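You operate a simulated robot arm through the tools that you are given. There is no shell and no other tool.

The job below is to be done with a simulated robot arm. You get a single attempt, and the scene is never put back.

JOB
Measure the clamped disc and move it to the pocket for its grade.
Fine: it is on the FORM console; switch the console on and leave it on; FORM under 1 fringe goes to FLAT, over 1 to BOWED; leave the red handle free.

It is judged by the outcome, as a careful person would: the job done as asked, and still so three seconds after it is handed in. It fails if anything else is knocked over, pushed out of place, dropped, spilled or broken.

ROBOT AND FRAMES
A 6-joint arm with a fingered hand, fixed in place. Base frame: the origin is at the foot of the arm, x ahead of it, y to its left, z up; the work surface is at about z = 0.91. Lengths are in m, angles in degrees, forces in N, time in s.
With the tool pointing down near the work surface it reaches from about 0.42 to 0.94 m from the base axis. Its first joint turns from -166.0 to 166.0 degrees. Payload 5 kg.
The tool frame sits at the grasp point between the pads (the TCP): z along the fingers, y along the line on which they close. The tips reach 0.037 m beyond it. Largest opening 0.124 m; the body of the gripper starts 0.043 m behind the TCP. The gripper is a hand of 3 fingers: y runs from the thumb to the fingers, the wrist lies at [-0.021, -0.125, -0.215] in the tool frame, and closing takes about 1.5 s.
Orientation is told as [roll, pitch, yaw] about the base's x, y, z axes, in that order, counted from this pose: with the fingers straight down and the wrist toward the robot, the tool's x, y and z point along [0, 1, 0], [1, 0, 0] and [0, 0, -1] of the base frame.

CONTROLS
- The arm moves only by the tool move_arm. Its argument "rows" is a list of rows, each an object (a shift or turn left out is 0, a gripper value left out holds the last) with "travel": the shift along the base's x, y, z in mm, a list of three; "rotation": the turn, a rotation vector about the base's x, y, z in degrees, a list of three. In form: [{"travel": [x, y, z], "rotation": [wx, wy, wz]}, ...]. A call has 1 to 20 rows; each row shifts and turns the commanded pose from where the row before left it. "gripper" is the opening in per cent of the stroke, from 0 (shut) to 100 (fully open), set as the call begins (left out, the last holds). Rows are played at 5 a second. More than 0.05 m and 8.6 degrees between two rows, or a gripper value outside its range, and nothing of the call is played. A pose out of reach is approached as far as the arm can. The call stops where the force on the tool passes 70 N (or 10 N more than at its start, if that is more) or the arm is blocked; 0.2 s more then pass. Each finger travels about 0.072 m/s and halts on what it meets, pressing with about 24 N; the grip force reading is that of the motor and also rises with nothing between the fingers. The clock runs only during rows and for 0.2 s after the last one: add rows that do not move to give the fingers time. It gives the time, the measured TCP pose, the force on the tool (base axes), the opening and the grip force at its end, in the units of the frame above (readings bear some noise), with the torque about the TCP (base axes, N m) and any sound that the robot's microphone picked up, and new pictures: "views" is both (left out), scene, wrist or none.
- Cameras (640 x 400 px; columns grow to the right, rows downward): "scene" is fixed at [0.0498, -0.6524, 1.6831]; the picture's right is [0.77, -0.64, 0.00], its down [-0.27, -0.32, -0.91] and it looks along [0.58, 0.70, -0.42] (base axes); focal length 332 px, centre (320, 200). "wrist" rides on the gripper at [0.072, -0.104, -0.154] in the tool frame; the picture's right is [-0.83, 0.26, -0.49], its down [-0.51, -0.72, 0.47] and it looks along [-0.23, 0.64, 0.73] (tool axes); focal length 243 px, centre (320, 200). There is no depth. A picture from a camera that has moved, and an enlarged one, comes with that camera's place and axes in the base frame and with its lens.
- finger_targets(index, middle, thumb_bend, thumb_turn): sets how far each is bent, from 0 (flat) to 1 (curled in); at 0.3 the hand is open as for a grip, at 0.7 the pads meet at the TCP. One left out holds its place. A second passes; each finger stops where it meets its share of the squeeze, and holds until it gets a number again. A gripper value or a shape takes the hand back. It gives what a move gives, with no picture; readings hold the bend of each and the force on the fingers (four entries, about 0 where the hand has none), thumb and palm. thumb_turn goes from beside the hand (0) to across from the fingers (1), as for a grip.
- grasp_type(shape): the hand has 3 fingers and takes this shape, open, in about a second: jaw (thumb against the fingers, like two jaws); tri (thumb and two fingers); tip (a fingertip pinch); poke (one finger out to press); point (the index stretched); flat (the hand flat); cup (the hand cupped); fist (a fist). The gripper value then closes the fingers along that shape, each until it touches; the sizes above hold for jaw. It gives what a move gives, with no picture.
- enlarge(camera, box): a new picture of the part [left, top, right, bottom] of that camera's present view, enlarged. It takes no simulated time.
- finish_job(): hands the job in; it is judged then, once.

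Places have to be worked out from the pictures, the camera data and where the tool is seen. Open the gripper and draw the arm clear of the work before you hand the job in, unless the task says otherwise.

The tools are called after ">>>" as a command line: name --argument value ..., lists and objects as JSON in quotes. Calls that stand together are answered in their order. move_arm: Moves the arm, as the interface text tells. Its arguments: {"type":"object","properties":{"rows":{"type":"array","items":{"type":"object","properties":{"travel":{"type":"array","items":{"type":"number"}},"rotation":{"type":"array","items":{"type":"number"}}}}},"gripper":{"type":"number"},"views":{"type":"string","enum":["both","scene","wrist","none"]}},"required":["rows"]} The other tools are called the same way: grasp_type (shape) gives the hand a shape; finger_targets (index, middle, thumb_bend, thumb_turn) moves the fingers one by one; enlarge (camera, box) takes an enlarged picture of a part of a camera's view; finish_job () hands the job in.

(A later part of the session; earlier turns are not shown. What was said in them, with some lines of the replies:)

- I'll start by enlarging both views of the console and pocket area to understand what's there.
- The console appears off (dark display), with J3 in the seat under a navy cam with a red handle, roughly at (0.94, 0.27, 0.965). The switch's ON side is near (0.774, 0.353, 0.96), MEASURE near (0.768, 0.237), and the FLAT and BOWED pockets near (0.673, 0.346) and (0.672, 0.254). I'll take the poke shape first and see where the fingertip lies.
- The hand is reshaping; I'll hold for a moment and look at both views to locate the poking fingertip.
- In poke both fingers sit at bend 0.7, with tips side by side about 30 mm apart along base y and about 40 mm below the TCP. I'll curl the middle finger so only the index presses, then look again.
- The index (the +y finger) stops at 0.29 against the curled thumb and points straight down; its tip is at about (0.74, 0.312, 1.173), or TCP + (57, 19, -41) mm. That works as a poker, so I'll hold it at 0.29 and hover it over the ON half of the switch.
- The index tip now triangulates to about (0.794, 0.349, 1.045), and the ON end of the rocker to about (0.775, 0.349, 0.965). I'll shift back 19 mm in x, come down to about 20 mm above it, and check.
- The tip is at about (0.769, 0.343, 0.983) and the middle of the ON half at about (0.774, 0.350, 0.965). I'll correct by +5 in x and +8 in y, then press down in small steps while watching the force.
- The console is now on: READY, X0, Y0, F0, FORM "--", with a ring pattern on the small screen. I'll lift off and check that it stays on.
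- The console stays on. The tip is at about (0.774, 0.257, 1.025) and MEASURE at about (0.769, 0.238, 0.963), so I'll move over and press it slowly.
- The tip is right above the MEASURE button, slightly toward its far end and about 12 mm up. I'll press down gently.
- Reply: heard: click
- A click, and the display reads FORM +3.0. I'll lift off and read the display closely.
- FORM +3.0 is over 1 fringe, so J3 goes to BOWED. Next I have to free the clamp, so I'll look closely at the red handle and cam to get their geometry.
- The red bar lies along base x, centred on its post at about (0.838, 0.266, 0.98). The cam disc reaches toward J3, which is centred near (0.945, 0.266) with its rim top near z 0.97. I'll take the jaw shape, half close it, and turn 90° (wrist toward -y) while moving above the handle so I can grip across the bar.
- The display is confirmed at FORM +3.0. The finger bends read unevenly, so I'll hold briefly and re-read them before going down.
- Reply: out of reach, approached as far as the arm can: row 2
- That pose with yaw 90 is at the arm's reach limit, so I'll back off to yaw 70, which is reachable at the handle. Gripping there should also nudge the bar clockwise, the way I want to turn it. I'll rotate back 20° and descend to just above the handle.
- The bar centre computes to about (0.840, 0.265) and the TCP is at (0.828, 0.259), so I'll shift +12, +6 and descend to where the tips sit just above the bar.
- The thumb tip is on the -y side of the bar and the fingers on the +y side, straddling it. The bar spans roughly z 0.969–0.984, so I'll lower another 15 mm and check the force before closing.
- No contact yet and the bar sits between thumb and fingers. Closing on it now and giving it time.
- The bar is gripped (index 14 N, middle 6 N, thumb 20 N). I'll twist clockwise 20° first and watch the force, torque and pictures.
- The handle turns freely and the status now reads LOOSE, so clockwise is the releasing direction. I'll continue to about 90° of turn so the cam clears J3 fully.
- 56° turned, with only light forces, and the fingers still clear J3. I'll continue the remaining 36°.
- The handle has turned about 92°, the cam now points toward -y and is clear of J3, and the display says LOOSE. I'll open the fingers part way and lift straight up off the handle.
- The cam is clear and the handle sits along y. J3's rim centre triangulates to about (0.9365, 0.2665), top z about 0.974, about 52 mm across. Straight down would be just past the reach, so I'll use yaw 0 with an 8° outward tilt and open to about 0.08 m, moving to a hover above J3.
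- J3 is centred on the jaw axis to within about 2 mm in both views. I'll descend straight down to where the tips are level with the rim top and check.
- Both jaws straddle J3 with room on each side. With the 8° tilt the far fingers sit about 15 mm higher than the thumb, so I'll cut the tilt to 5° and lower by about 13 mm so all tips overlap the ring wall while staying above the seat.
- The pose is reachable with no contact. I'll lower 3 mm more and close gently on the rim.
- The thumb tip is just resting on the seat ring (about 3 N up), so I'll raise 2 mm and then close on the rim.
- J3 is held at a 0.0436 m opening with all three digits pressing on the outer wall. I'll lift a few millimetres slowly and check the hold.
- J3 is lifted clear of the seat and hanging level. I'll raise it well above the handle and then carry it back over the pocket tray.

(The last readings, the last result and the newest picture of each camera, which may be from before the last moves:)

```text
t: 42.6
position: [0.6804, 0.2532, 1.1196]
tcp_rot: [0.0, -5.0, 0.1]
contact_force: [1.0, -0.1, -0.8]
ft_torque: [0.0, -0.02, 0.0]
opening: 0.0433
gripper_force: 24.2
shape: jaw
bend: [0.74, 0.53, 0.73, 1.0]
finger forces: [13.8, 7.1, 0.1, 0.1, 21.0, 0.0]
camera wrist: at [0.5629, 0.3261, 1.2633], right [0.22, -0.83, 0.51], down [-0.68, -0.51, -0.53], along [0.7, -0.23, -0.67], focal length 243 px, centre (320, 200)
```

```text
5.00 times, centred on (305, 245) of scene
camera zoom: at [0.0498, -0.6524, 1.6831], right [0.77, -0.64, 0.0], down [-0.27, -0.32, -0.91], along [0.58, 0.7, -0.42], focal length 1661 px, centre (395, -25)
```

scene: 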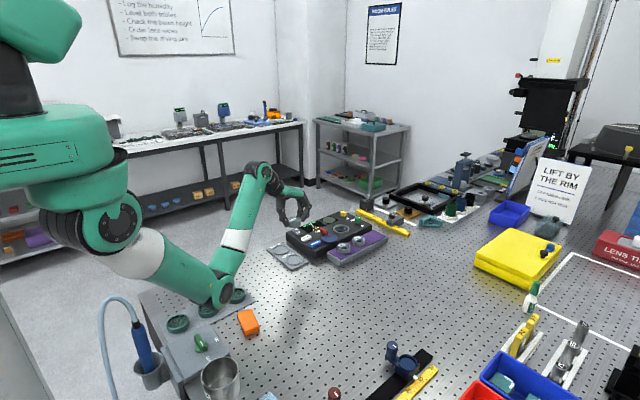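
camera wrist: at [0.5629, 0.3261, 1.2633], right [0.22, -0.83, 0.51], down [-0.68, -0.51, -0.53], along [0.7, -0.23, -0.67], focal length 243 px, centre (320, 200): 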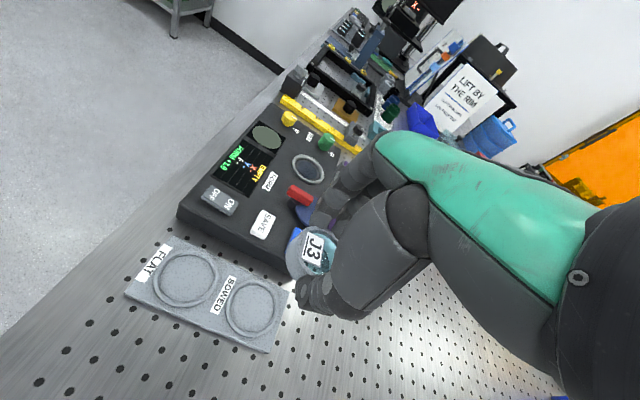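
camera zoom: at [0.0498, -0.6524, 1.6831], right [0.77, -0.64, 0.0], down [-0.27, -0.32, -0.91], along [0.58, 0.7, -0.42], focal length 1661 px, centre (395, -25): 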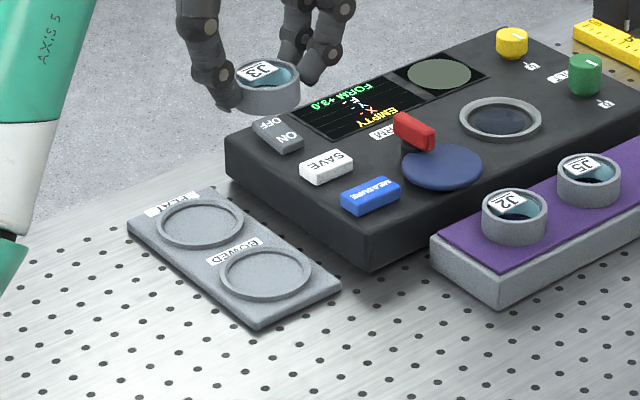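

Measured relative to J3 in both views, the BOWED pocket centre is about 8.5 mm back in x and 1.5 mm in -y. I'll correct and go down to about 40 mm above the pocket, then re-check alignment.

>>> move_arm --rows '[{"travel": [-8.5, -1.5, -20]}, {"travel": [0, 0, -30]}, {"travel": [0, 0, -30]}, {"travel": [0, 0, -30]}, {"travel": [0, 0, -10]}, {"travel": [0, 0, 0]}]' --gripper 15 --views "none"

>>> enlarge --camera "scene" --box '[265, 215, 325, 275]'

>>> enlarge --camera "wrist" --box '[230, 190, 370, 330]'

```text
t: 44.0
position: [0.6714, 0.254, 0.9983]
tcp_rot: [-0.1, -5.0, 0.1]
contact_force: [0.4, 0.4, -0.8]
ft_torque: [0.02, 0.0, 0.01]
opening: 0.0435
gripper_force: 23.6
shape: jaw
bend: [0.74, 0.53, 0.73, 1.0]
finger forces: [13.9, 7.2, 0.0, 0.0, 21.0, 0.0]
```

```text
6.67 times, centred on (295, 245) of scene
camera zoom: at [0.0498, -0.6524, 1.6831], right [0.77, -0.64, 0.0], down [-0.27, -0.32, -0.91], along [0.58, 0.7, -0.42], focal length 2215 px, centre (487, -100)
```

zoom: 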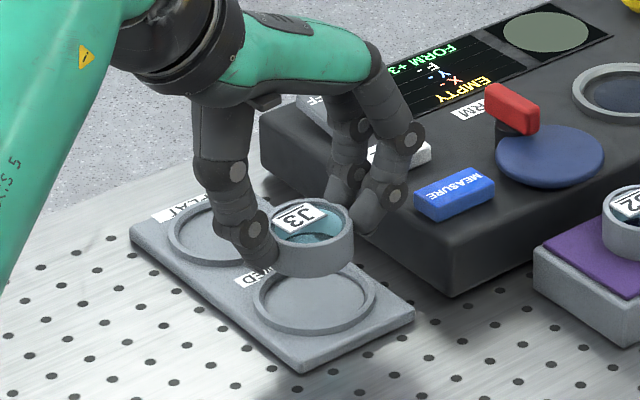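

```text
2.86 times, centred on (300, 260) of wrist
camera zoom: at [0.554, 0.326, 1.1413], right [0.22, -0.83, 0.51], down [-0.68, -0.51, -0.53], along [0.7, -0.23, -0.67], focal length 693 px, centre (377, 29)
```

zoom: 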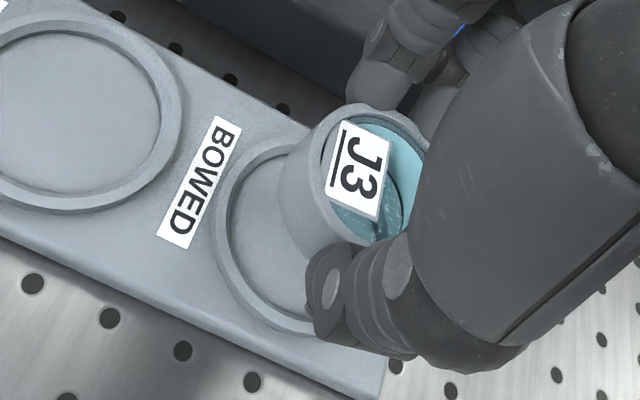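

>>> enlarge --camera "wrist" --box '[260, 130, 400, 270]'

>>> enlarge --camera "scene" --box '[295, 225, 335, 265]'

```text
2.86 times, centred on (330, 200) of wrist
camera zoom: at [0.554, 0.326, 1.1413], right [0.22, -0.83, 0.51], down [-0.68, -0.51, -0.53], along [0.7, -0.23, -0.67], focal length 693 px, centre (291, 200)
```

zoom: 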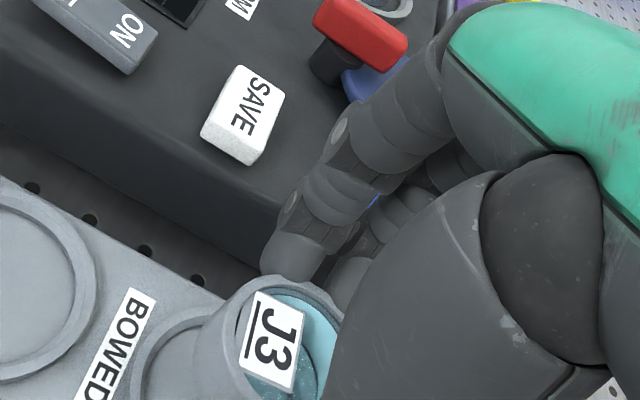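

```text
10.00 times, centred on (315, 245) of scene
camera zoom: at [0.0498, -0.6524, 1.6831], right [0.77, -0.64, 0.0], down [-0.27, -0.32, -0.91], along [0.58, 0.7, -0.42], focal length 3322 px, centre (370, -250)
```

zoom: 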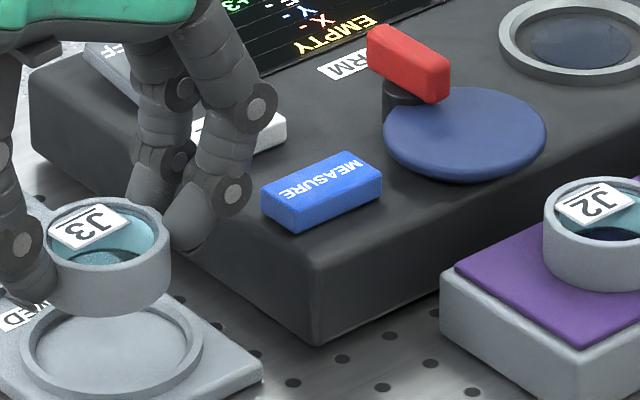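

>>> enlarge --camera "wrist" --box '[290, 215, 370, 315]'

>>> enlarge --camera "scene" --box '[280, 235, 310, 265]'

```text
4.00 times, centred on (330, 265) of wrist
camera zoom: at [0.554, 0.326, 1.1413], right [0.22, -0.83, 0.51], down [-0.68, -0.51, -0.53], along [0.7, -0.23, -0.67], focal length 970 px, centre (280, -60)
```

zoom: 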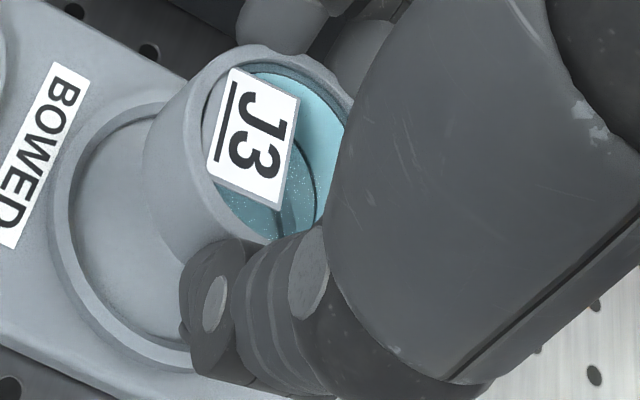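

```text
13.33 times, centred on (295, 250) of scene
camera zoom: at [0.0498, -0.6524, 1.6831], right [0.77, -0.64, 0.0], down [-0.27, -0.32, -0.91], along [0.58, 0.7, -0.42], focal length 4430 px, centre (653, -467)
```

zoom: 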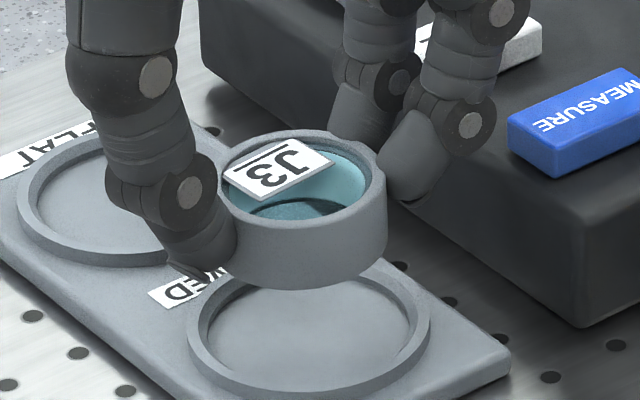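

Solving both views together for height, the pocket centre is about 1.5 mm further back and 2.8 mm further in -y than J3. I'll correct that and lower to just above the pocket lip for a last check.

>>> move_arm --rows '[{"travel": [-1.5, -2.8, 0]}, {"travel": [0, 0, -12]}, {"travel": [0, 0, -10]}, {"travel": [0, 0, 0]}]' --gripper 15 --views "none"

>>> enlarge --camera "wrist" --box '[290, 215, 370, 315]'

>>> enlarge --camera "scene" --box '[280, 235, 310, 265]'

```text
t: 45.0
position: [0.6704, 0.2483, 0.9767]
tcp_rot: [0.1, -5.0, 0.0]
contact_force: [-0.3, -0.8, -1.3]
ft_torque: [0.03, 0.0, -0.02]
opening: 0.0435
gripper_force: 23.9
shape: jaw
bend: [0.74, 0.53, 0.73, 1.0]
finger forces: [13.8, 7.2, 0.0, 0.0, 21.0, 0.0]
```

```text
4.00 times, centred on (330, 265) of wrist
camera zoom: at [0.5531, 0.3215, 1.1201], right [0.22, -0.83, 0.51], down [-0.68, -0.51, -0.53], along [0.7, -0.23, -0.67], focal length 970 px, centre (280, -60)
```

zoom: 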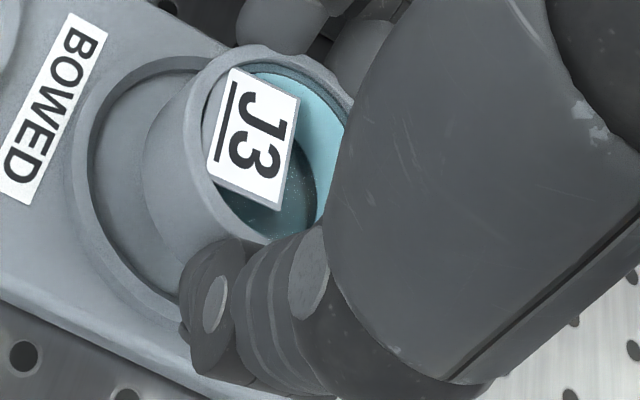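

```text
13.33 times, centred on (295, 250) of scene
camera zoom: at [0.0498, -0.6524, 1.6831], right [0.77, -0.64, 0.0], down [-0.27, -0.32, -0.91], along [0.58, 0.7, -0.42], focal length 4430 px, centre (653, -467)
```

zoom: 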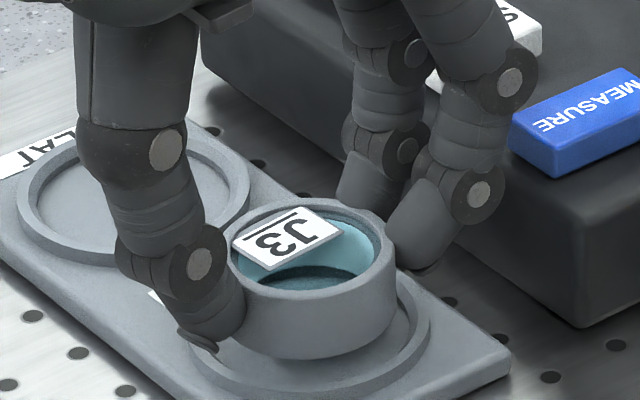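

>>> enlarge --camera "scene" --box '[288, 248, 312, 268]'

>>> enlarge --camera "wrist" --box '[290, 220, 345, 300]'

```text
16.00 times, centred on (300, 258) of scene
camera zoom: at [0.0498, -0.6524, 1.6831], right [0.77, -0.64, 0.0], down [-0.27, -0.32, -0.91], along [0.58, 0.7, -0.42], focal length 5316 px, centre (640, -728)
```

zoom: 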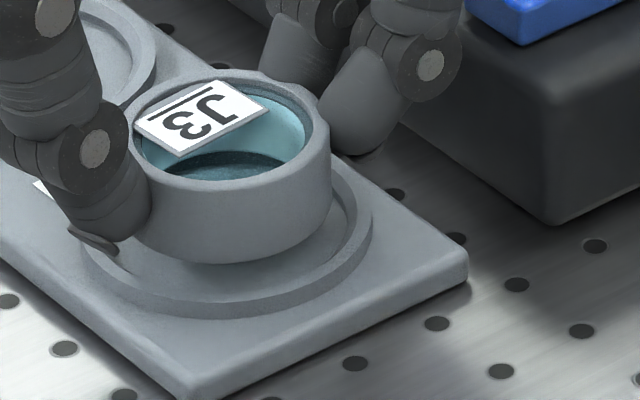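

```text
5.00 times, centred on (318, 260) of wrist
camera zoom: at [0.5531, 0.3215, 1.1201], right [0.22, -0.83, 0.51], down [-0.68, -0.51, -0.53], along [0.7, -0.23, -0.67], focal length 1213 px, centre (332, -100)
```

zoom: 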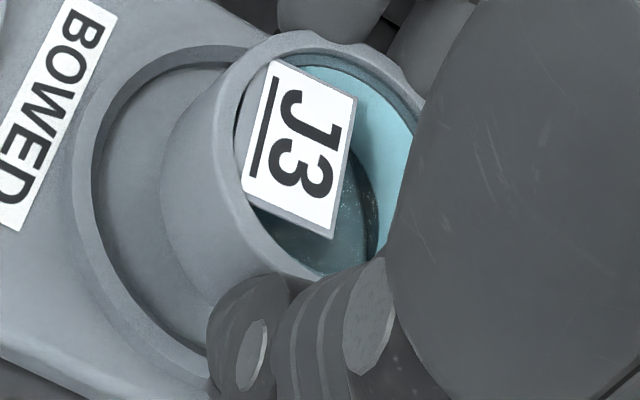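

Solving the four image constraints together: J3's bottom is about 4 mm above the lip, centred in x, but about 3.5 mm too far in -y. The pocket's inner diameter is about 58 mm against J3's 47 mm, so there's margin. I'll shift +3.5 mm in y and lower to lip level, then re-check.

>>> move_arm --rows '[{"travel": [0, 3.5, 0]}, {"travel": [0, 0, -3]}, {"travel": [0, 0, 0]}, {"travel": [0, 0, 0]}]' --gripper 15 --views "none"

>>> enlarge --camera "scene" --box '[288, 248, 312, 268]'

>>> enlarge --camera "wrist" --box '[290, 220, 345, 300]'

```text
t: 46.0
position: [0.6707, 0.2539, 0.9731]
tcp_rot: [0.0, -5.0, 0.0]
contact_force: [0.1, -0.3, -1.5]
ft_torque: [-0.03, -0.02, -0.03]
opening: 0.0434
gripper_force: 24.0
shape: jaw
bend: [0.74, 0.53, 0.73, 1.0]
finger forces: [13.8, 7.2, 0.1, 0.0, 21.0, 0.1]
```

```text
16.00 times, centred on (300, 258) of scene
camera zoom: at [0.0498, -0.6524, 1.6831], right [0.77, -0.64, 0.0], down [-0.27, -0.32, -0.91], along [0.58, 0.7, -0.42], focal length 5316 px, centre (640, -728)
```

zoom: 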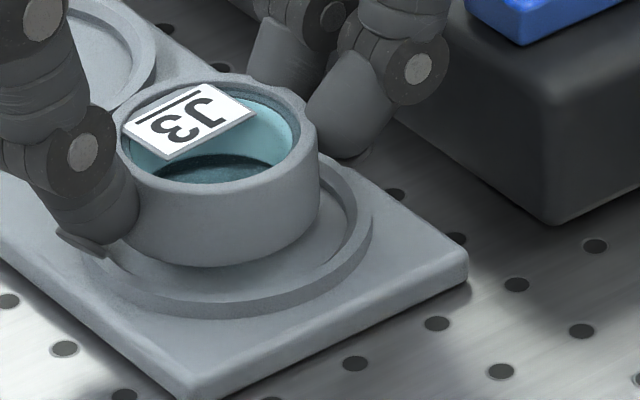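

```text
5.00 times, centred on (318, 260) of wrist
camera zoom: at [0.5524, 0.3257, 1.1173], right [0.22, -0.83, 0.51], down [-0.68, -0.51, -0.53], along [0.7, -0.23, -0.67], focal length 1213 px, centre (332, -100)
```

zoom: 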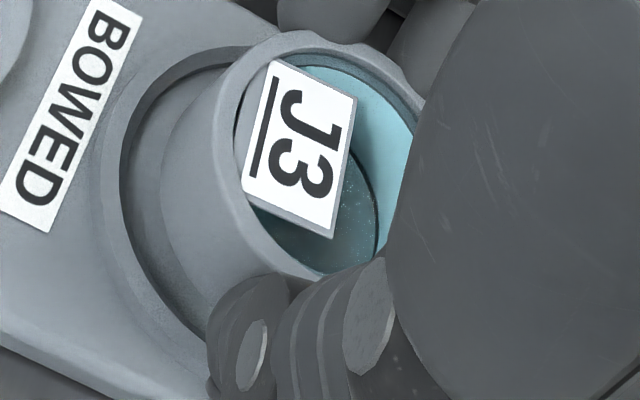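

J3 is now centred over the pocket to about 1 mm, with its bottom roughly level with the lip. I'll lower in small steps and watch for floor contact.

>>> move_arm --rows '[{"travel": [0, 0, -1.5]}, {"travel": [0, 0, -1.5]}, {"travel": [0, 0, 0]}]' --gripper 15 --views "none"

>>> enlarge --camera "scene" --box '[288, 248, 312, 268]'

```text
t: 46.8
position: [0.6692, 0.2535, 0.9716]
tcp_rot: [0.1, -5.0, 0.1]
contact_force: [-0.1, 0.5, -1.2]
ft_torque: [-0.02, 0.02, -0.01]
opening: 0.0435
gripper_force: 24.1
shape: jaw
bend: [0.74, 0.53, 0.73, 1.0]
finger forces: [13.8, 7.2, 0.1, 0.0, 21.0, 0.0]
```

```text
16.00 times, centred on (300, 258) of scene
camera zoom: at [0.0498, -0.6524, 1.6831], right [0.77, -0.64, 0.0], down [-0.27, -0.32, -0.91], along [0.58, 0.7, -0.42], focal length 5316 px, centre (640, -728)
```

zoom: 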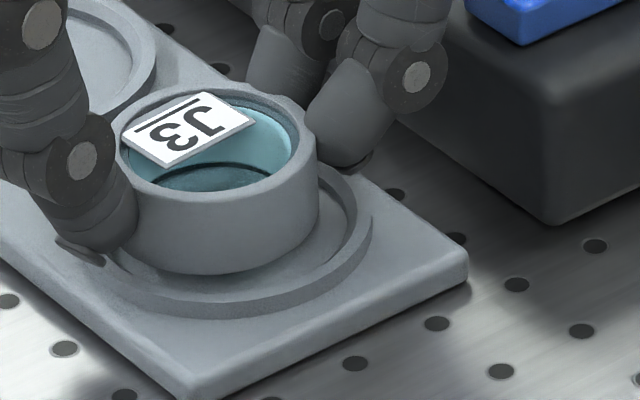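

>>> move_arm --rows '[{"travel": [0, 0, -1.5]}, {"travel": [0, 0, -1.5]}, {"travel": [0, 0, 0]}]' --gripper 15 --views "none"

>>> enlarge --camera "scene" --box '[288, 248, 312, 268]'

>>> enlarge --camera "wrist" --box '[290, 220, 345, 300]'

```text
t: 47.6
position: [0.6706, 0.2535, 0.9695]
tcp_rot: [0.1, -5.0, 0.0]
contact_force: [1.1, -0.1, -1.0]
ft_torque: [0.01, 0.03, 0.0]
opening: 0.0434
gripper_force: 24.0
shape: jaw
bend: [0.74, 0.53, 0.73, 1.0]
finger forces: [13.8, 7.2, 0.0, 0.0, 20.9, 0.1]
```

```text
16.00 times, centred on (300, 258) of scene
camera zoom: at [0.0498, -0.6524, 1.6831], right [0.77, -0.64, 0.0], down [-0.27, -0.32, -0.91], along [0.58, 0.7, -0.42], focal length 5316 px, centre (640, -728)
```

zoom: 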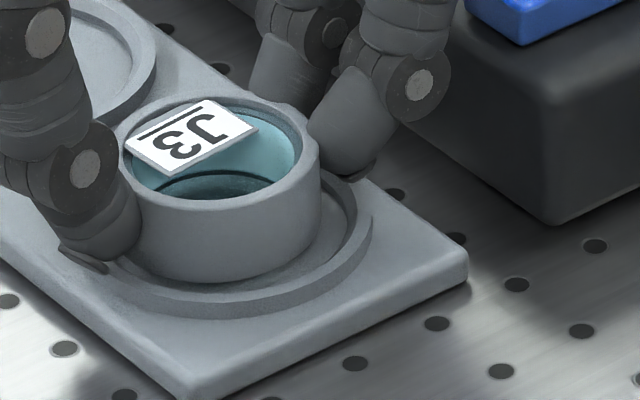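

```text
5.00 times, centred on (318, 260) of wrist
camera zoom: at [0.5531, 0.3262, 1.112], right [0.22, -0.83, 0.51], down [-0.68, -0.51, -0.53], along [0.7, -0.23, -0.67], focal length 1213 px, centre (332, -100)
```

zoom: 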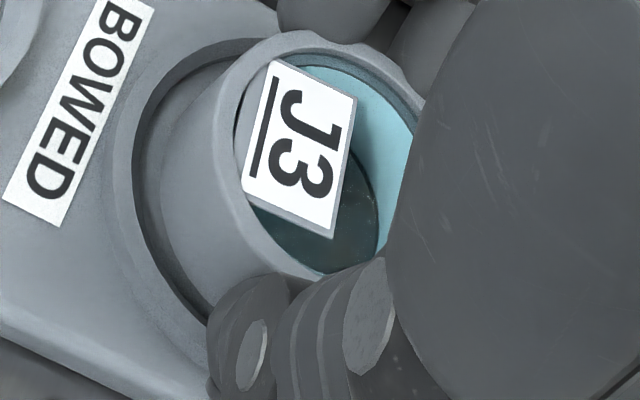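

Still no contact and J3 is going into the ring centred. Lowering further in 1 mm steps.

>>> move_arm --rows '[{"travel": [0, 0, -1]}, {"travel": [0, 0, -1]}, {"travel": [0, 0, 0]}]' --gripper 15 --views "none"

>>> enlarge --camera "scene" --box '[288, 248, 312, 268]'

```text
t: 48.4
position: [0.6684, 0.2541, 0.9663]
tcp_rot: [-0.1, -5.1, 0.1]
contact_force: [1.2, 0.4, -0.9]
ft_torque: [-0.02, 0.03, 0.01]
opening: 0.0434
gripper_force: 24.4
shape: jaw
bend: [0.74, 0.53, 0.73, 1.0]
finger forces: [13.8, 7.3, 0.0, 0.1, 21.1, 0.1]
```

```text
16.00 times, centred on (300, 258) of scene
camera zoom: at [0.0498, -0.6524, 1.6831], right [0.77, -0.64, 0.0], down [-0.27, -0.32, -0.91], along [0.58, 0.7, -0.42], focal length 5316 px, centre (640, -728)
```

zoom: 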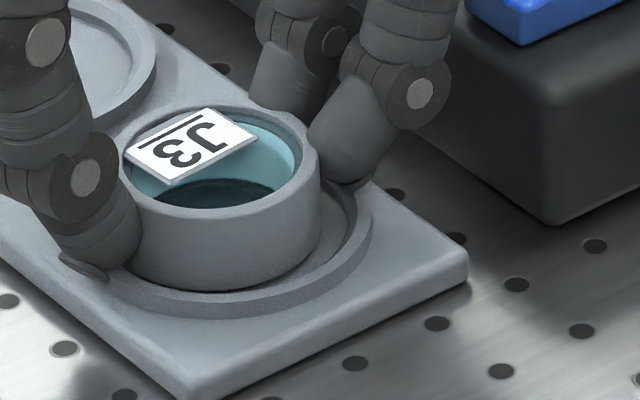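

>>> move_arm --rows '[{"travel": [0, 0, -1]}, {"travel": [0, 0, -1]}, {"travel": [0, 0, 0]}]' --gripper 15 --views "none"

>>> enlarge --camera "scene" --box '[288, 248, 312, 268]'

>>> enlarge --camera "wrist" --box '[290, 220, 345, 300]'

```text
t: 49.2
position: [0.6698, 0.254, 0.9641]
tcp_rot: [0.0, -4.9, 0.1]
contact_force: [-0.8, -0.2, -1.0]
ft_torque: [0.02, -0.02, -0.02]
opening: 0.0435
gripper_force: 23.9
shape: jaw
bend: [0.74, 0.53, 0.73, 1.0]
finger forces: [13.8, 7.2, 0.0, 0.0, 21.0, 0.1]
```

```text
16.00 times, centred on (300, 258) of scene
camera zoom: at [0.0498, -0.6524, 1.6831], right [0.77, -0.64, 0.0], down [-0.27, -0.32, -0.91], along [0.58, 0.7, -0.42], focal length 5316 px, centre (640, -728)
```

zoom: 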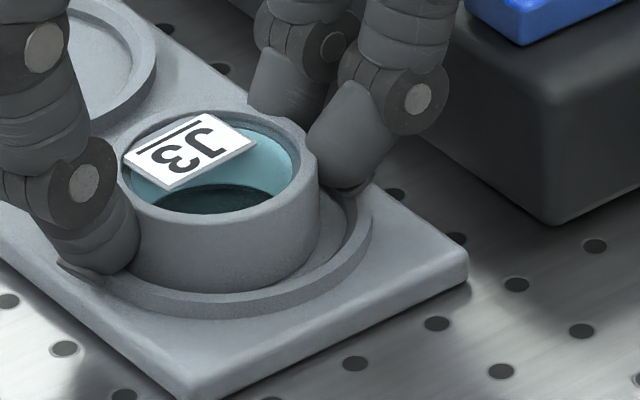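

```text
5.00 times, centred on (318, 260) of wrist
camera zoom: at [0.5524, 0.326, 1.1083], right [0.22, -0.83, 0.51], down [-0.68, -0.51, -0.53], along [0.7, -0.23, -0.67], focal length 1213 px, centre (332, -100)
```

zoom: 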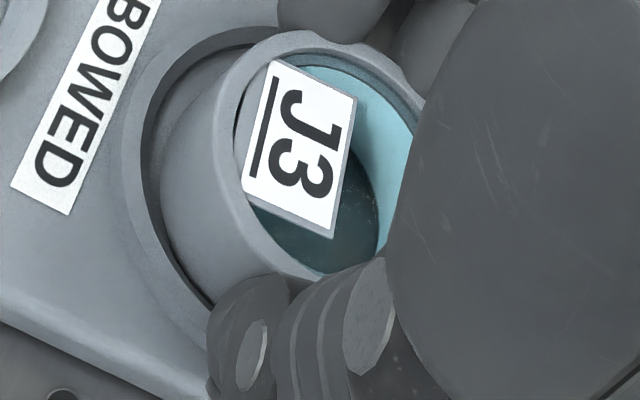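

>>> move_arm --rows '[{"travel": [0, 0, -1]}, {"travel": [0, 0, -1]}, {"travel": [0, 0, 0]}]' --gripper 15 --views "none"

>>> enlarge --camera "scene" --box '[288, 248, 312, 268]'

```text
t: 50.0
position: [0.6703, 0.2525, 0.9641]
tcp_rot: [0.0, -5.1, 0.2]
contact_force: [-0.2, 1.6, 6.1]
ft_torque: [0.01, 0.14, -0.01]
opening: 0.0433
gripper_force: 23.9
shape: jaw
bend: [0.74, 0.53, 0.73, 1.0]
finger forces: [14.9, 7.8, 0.0, 0.1, 23.2, 0.1]
```

```text
16.00 times, centred on (300, 258) of scene
camera zoom: at [0.0498, -0.6524, 1.6831], right [0.77, -0.64, 0.0], down [-0.27, -0.32, -0.91], along [0.58, 0.7, -0.42], focal length 5316 px, centre (640, -728)
```

zoom: 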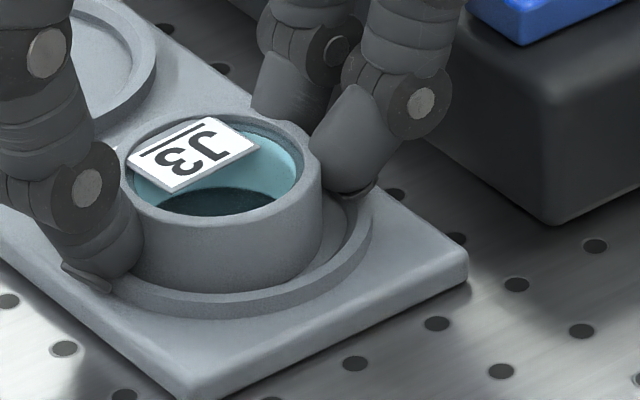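

Contact at about 7 N up on J3, which looks seated inside the ring. I'll confirm in the wrist view before releasing.

>>> enlarge --camera "wrist" --box '[280, 210, 350, 300]'

>>> enlarge --camera "scene" --box '[285, 240, 325, 270]'

```text
4.44 times, centred on (315, 255) of wrist
camera zoom: at [0.5526, 0.3253, 1.107], right [0.22, -0.83, 0.51], down [-0.68, -0.51, -0.53], along [0.7, -0.23, -0.67], focal length 1078 px, centre (342, -44)
```

zoom: 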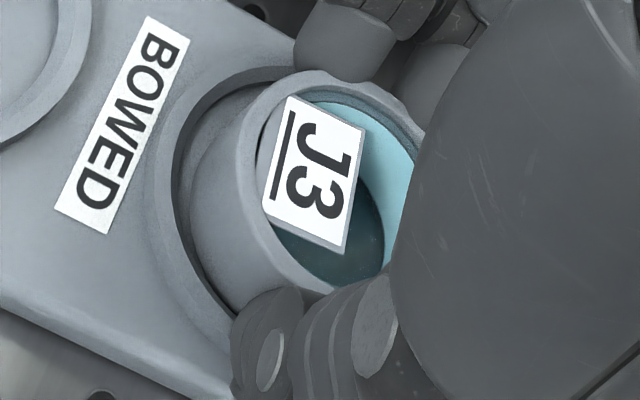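

```text
13.33 times, centred on (305, 255) of scene
camera zoom: at [0.0498, -0.6524, 1.6831], right [0.77, -0.64, 0.0], down [-0.27, -0.32, -0.91], along [0.58, 0.7, -0.42], focal length 4430 px, centre (520, -533)
```

zoom: 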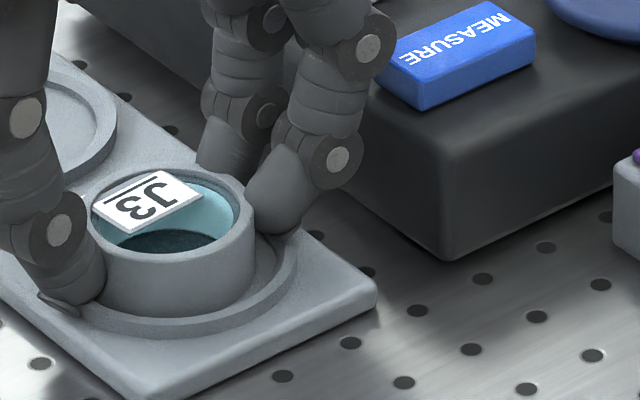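

J3 is inside the BOWED ring. I'll open the fingers modestly, since the console face is close behind them, and check it stays put.

>>> move_arm --rows '[{"travel": [0, 0, 0]}, {"travel": [0, 0, 0]}, {"travel": [0, 0, 0]}, {"travel": [0, 0, 0]}]' --gripper 47 --views "none"

>>> enlarge --camera "scene" --box '[285, 240, 325, 270]'

>>> enlarge --camera "wrist" --box '[270, 180, 380, 300]'

```text
t: 51.0
position: [0.6692, 0.2534, 0.9626]
tcp_rot: [-0.1, -5.0, 0.1]
contact_force: [0.0, 0.7, 0.2]
ft_torque: [0.0, 0.0, -0.02]
opening: 0.058
gripper_force: 0.1
shape: jaw
bend: [0.74, 0.46, 0.71, 1.0]
finger forces: [0.1, 0.0, 0.0, 0.0, 0.0, 0.0]
```

```text
13.33 times, centred on (305, 255) of scene
camera zoom: at [0.0498, -0.6524, 1.6831], right [0.77, -0.64, 0.0], down [-0.27, -0.32, -0.91], along [0.58, 0.7, -0.42], focal length 4430 px, centre (520, -533)
```

zoom: 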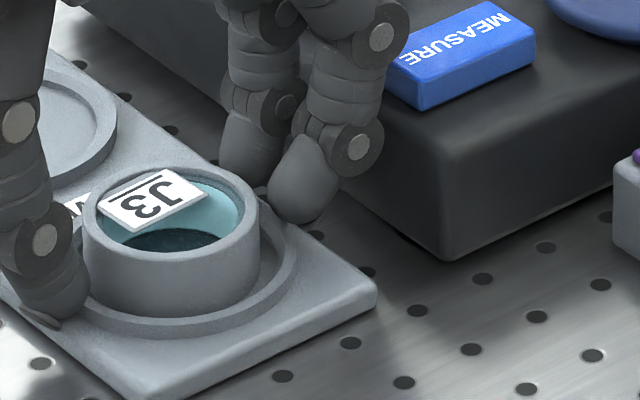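

```text
3.33 times, centred on (325, 240) of wrist
camera zoom: at [0.5526, 0.3253, 1.1061], right [0.22, -0.83, 0.51], down [-0.68, -0.51, -0.53], along [0.7, -0.23, -0.67], focal length 809 px, centre (303, 67)
```

zoom: 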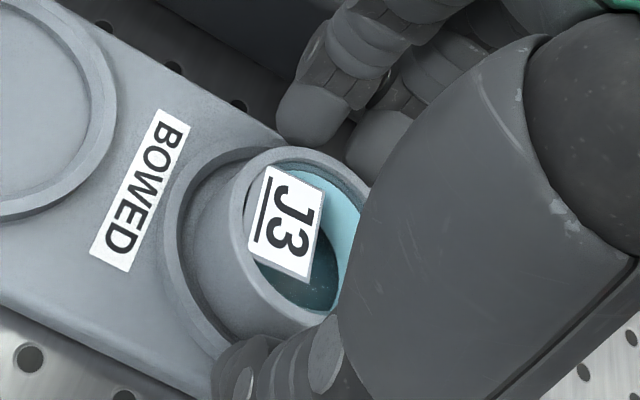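

J3 rests flat in BOWED and all finger forces are zero. I'll lift straight up and draw the arm back clear.

>>> move_arm --rows '[{"travel": [0, 0, 8]}, {"travel": [0, 0, 15]}, {"travel": [0, 0, 25]}, {"travel": [0, 0, 35]}, {"travel": [0, 0, 40]}, {"travel": [-10, 0, 40], "rotation": [0, 5, 0]}, {"travel": [-30, 0, 40]}, {"travel": [-40, 0, 30]}, {"travel": [-40, 0, 10]}, {"travel": [0, 0, 0]}]' --gripper 47 --views "both"

>>> enlarge --camera "scene" --box '[260, 205, 390, 285]'

>>> enlarge --camera "wrist" --box '[180, 100, 380, 300]'

```text
t: 53.2
position: [0.5917, 0.2653, 1.1543]
tcp_rot: [0.1, -0.4, 0.2]
contact_force: [0.2, 0.3, -0.3]
ft_torque: [0.0, 0.01, 0.02]
opening: 0.0582
gripper_force: 0.1
shape: jaw
bend: [0.74, 0.46, 0.71, 1.0]
finger forces: [0.1, 0.0, 0.1, 0.0, 0.0, 0.0]
out of reach, approached as far as the arm can: row 8, 9
camera wrist: at [0.4862, 0.3371, 1.3056], right [0.26, -0.83, 0.49], down [-0.72, -0.51, -0.48], along [0.65, -0.23, -0.73], focal length 243 px, centre (320, 200)
```

scene: 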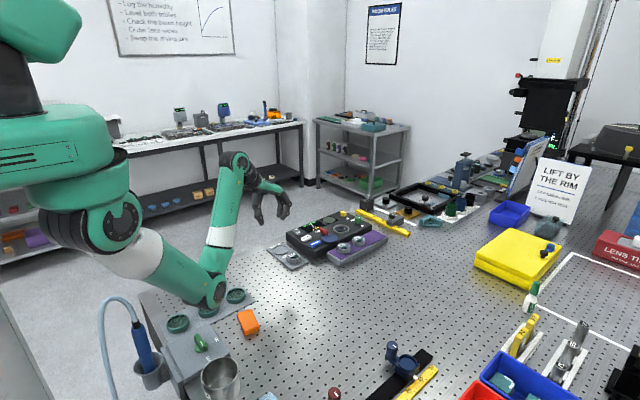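
wrist: 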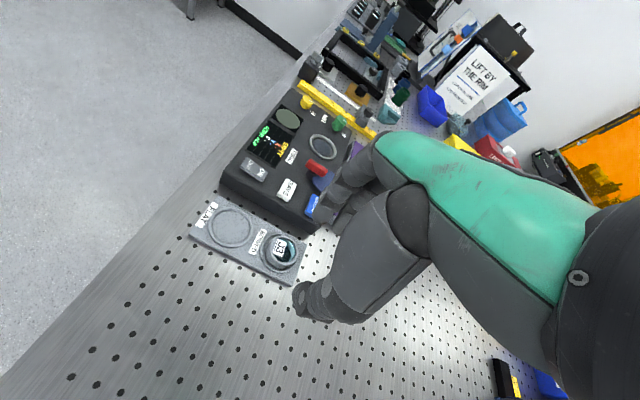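

```text
4.92 times, centred on (325, 245) of scene
camera zoom: at [0.0498, -0.6524, 1.6831], right [0.77, -0.64, 0.0], down [-0.27, -0.32, -0.91], along [0.58, 0.7, -0.42], focal length 1636 px, centre (295, -22)
```

zoom: 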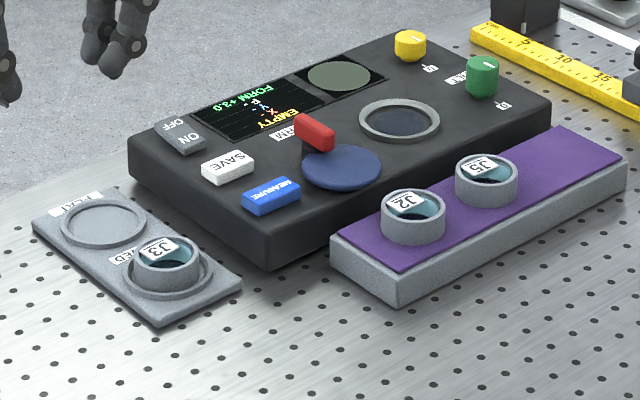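

```text
2.00 times, centred on (280, 200) of wrist
camera zoom: at [0.4862, 0.3371, 1.3056], right [0.26, -0.83, 0.49], down [-0.72, -0.51, -0.48], along [0.65, -0.23, -0.73], focal length 485 px, centre (400, 200)
```

zoom: 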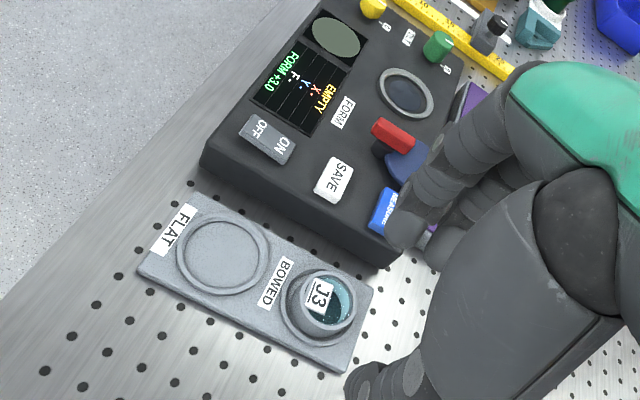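

J3 sits in BOWED, the console is still on (EMPTY, FORM +3.0), and the red handle is turned free. I'll zoom in to check J3 sits level, and open the hand fully while raising the arm a little more.

>>> move_arm --rows '[{"travel": [0, 0, 20]}, {"travel": [0, 0, 20]}, {"travel": [0, 0, 0]}, {"travel": [0, 0, 0]}, {"travel": [0, 0, 0]}, {"travel": [0, 0, 0]}]' --gripper 100 --views "scene"

>>> enlarge --camera "scene" --box '[265, 235, 325, 275]'

>>> enlarge --camera "wrist" --box '[200, 180, 320, 300]'

```text
t: 54.6
position: [0.6105, 0.2687, 1.1676]
tcp_rot: [0.1, -0.3, 0.2]
contact_force: [0.4, 0.2, 0.3]
ft_torque: [0.0, 0.01, 0.01]
opening: 0.1237
gripper_force: 0.0
shape: jaw
bend: [0.3, 0.3, 0.3, 0.98]
finger forces: [0.0, 0.0, 0.1, 0.0, 0.0, 0.1]
out of reach, approached as far as the arm can: row 1, 2
```

scene: 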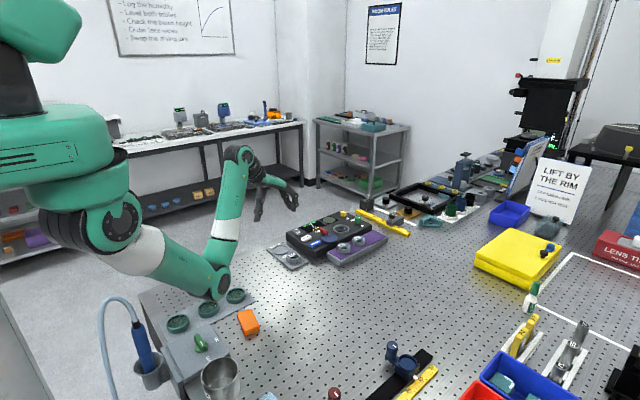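

```text
10.00 times, centred on (295, 255) of scene
camera zoom: at [0.0498, -0.6524, 1.6831], right [0.77, -0.64, 0.0], down [-0.27, -0.32, -0.91], along [0.58, 0.7, -0.42], focal length 3322 px, centre (570, -350)
```

zoom: 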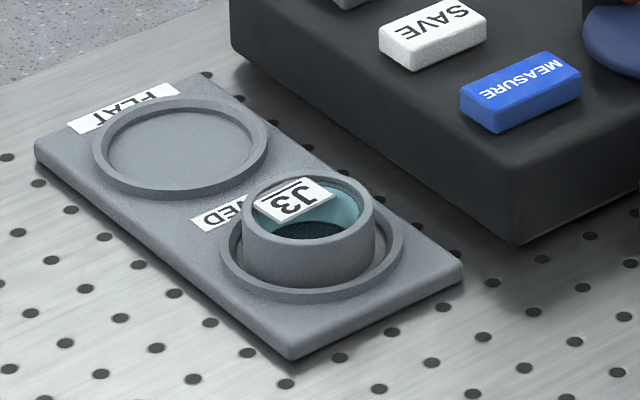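

```text
3.33 times, centred on (260, 240) of wrist
camera zoom: at [0.5061, 0.3417, 1.32], right [0.26, -0.83, 0.49], down [-0.72, -0.51, -0.48], along [0.65, -0.23, -0.73], focal length 809 px, centre (520, 67)
```

zoom: 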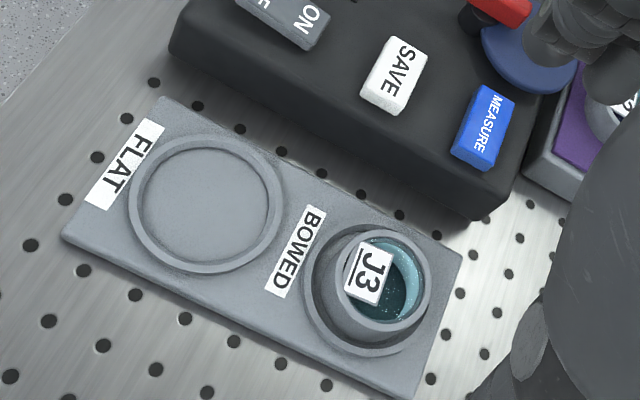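

J3 sits level inside the BOWED ring, the console is on, the red handle is free, nothing else has moved, and the hand is open and clear. Handing the job in.

>>> finish_job

```text
The job is handed in.
```

I measured the clamped disc, J3, at FORM +3.0 fringes. That is over 1, so I moved it to the BOWED pocket.

- **Disc:** J3 is lying flat inside the BOWED ring. I gripped it only by its outer wall.
- **Console:** It is switched on and still on; with the seat empty it now shows EMPTY and the +3.0 reading. I did not press SAVE or touch the TILT knobs.
- **Red handle:** It is turned about 90° away from the seat and left free.
- **Arm:** The hand is open and above the work, clear of everything. The last pictures show nothing else out of place.
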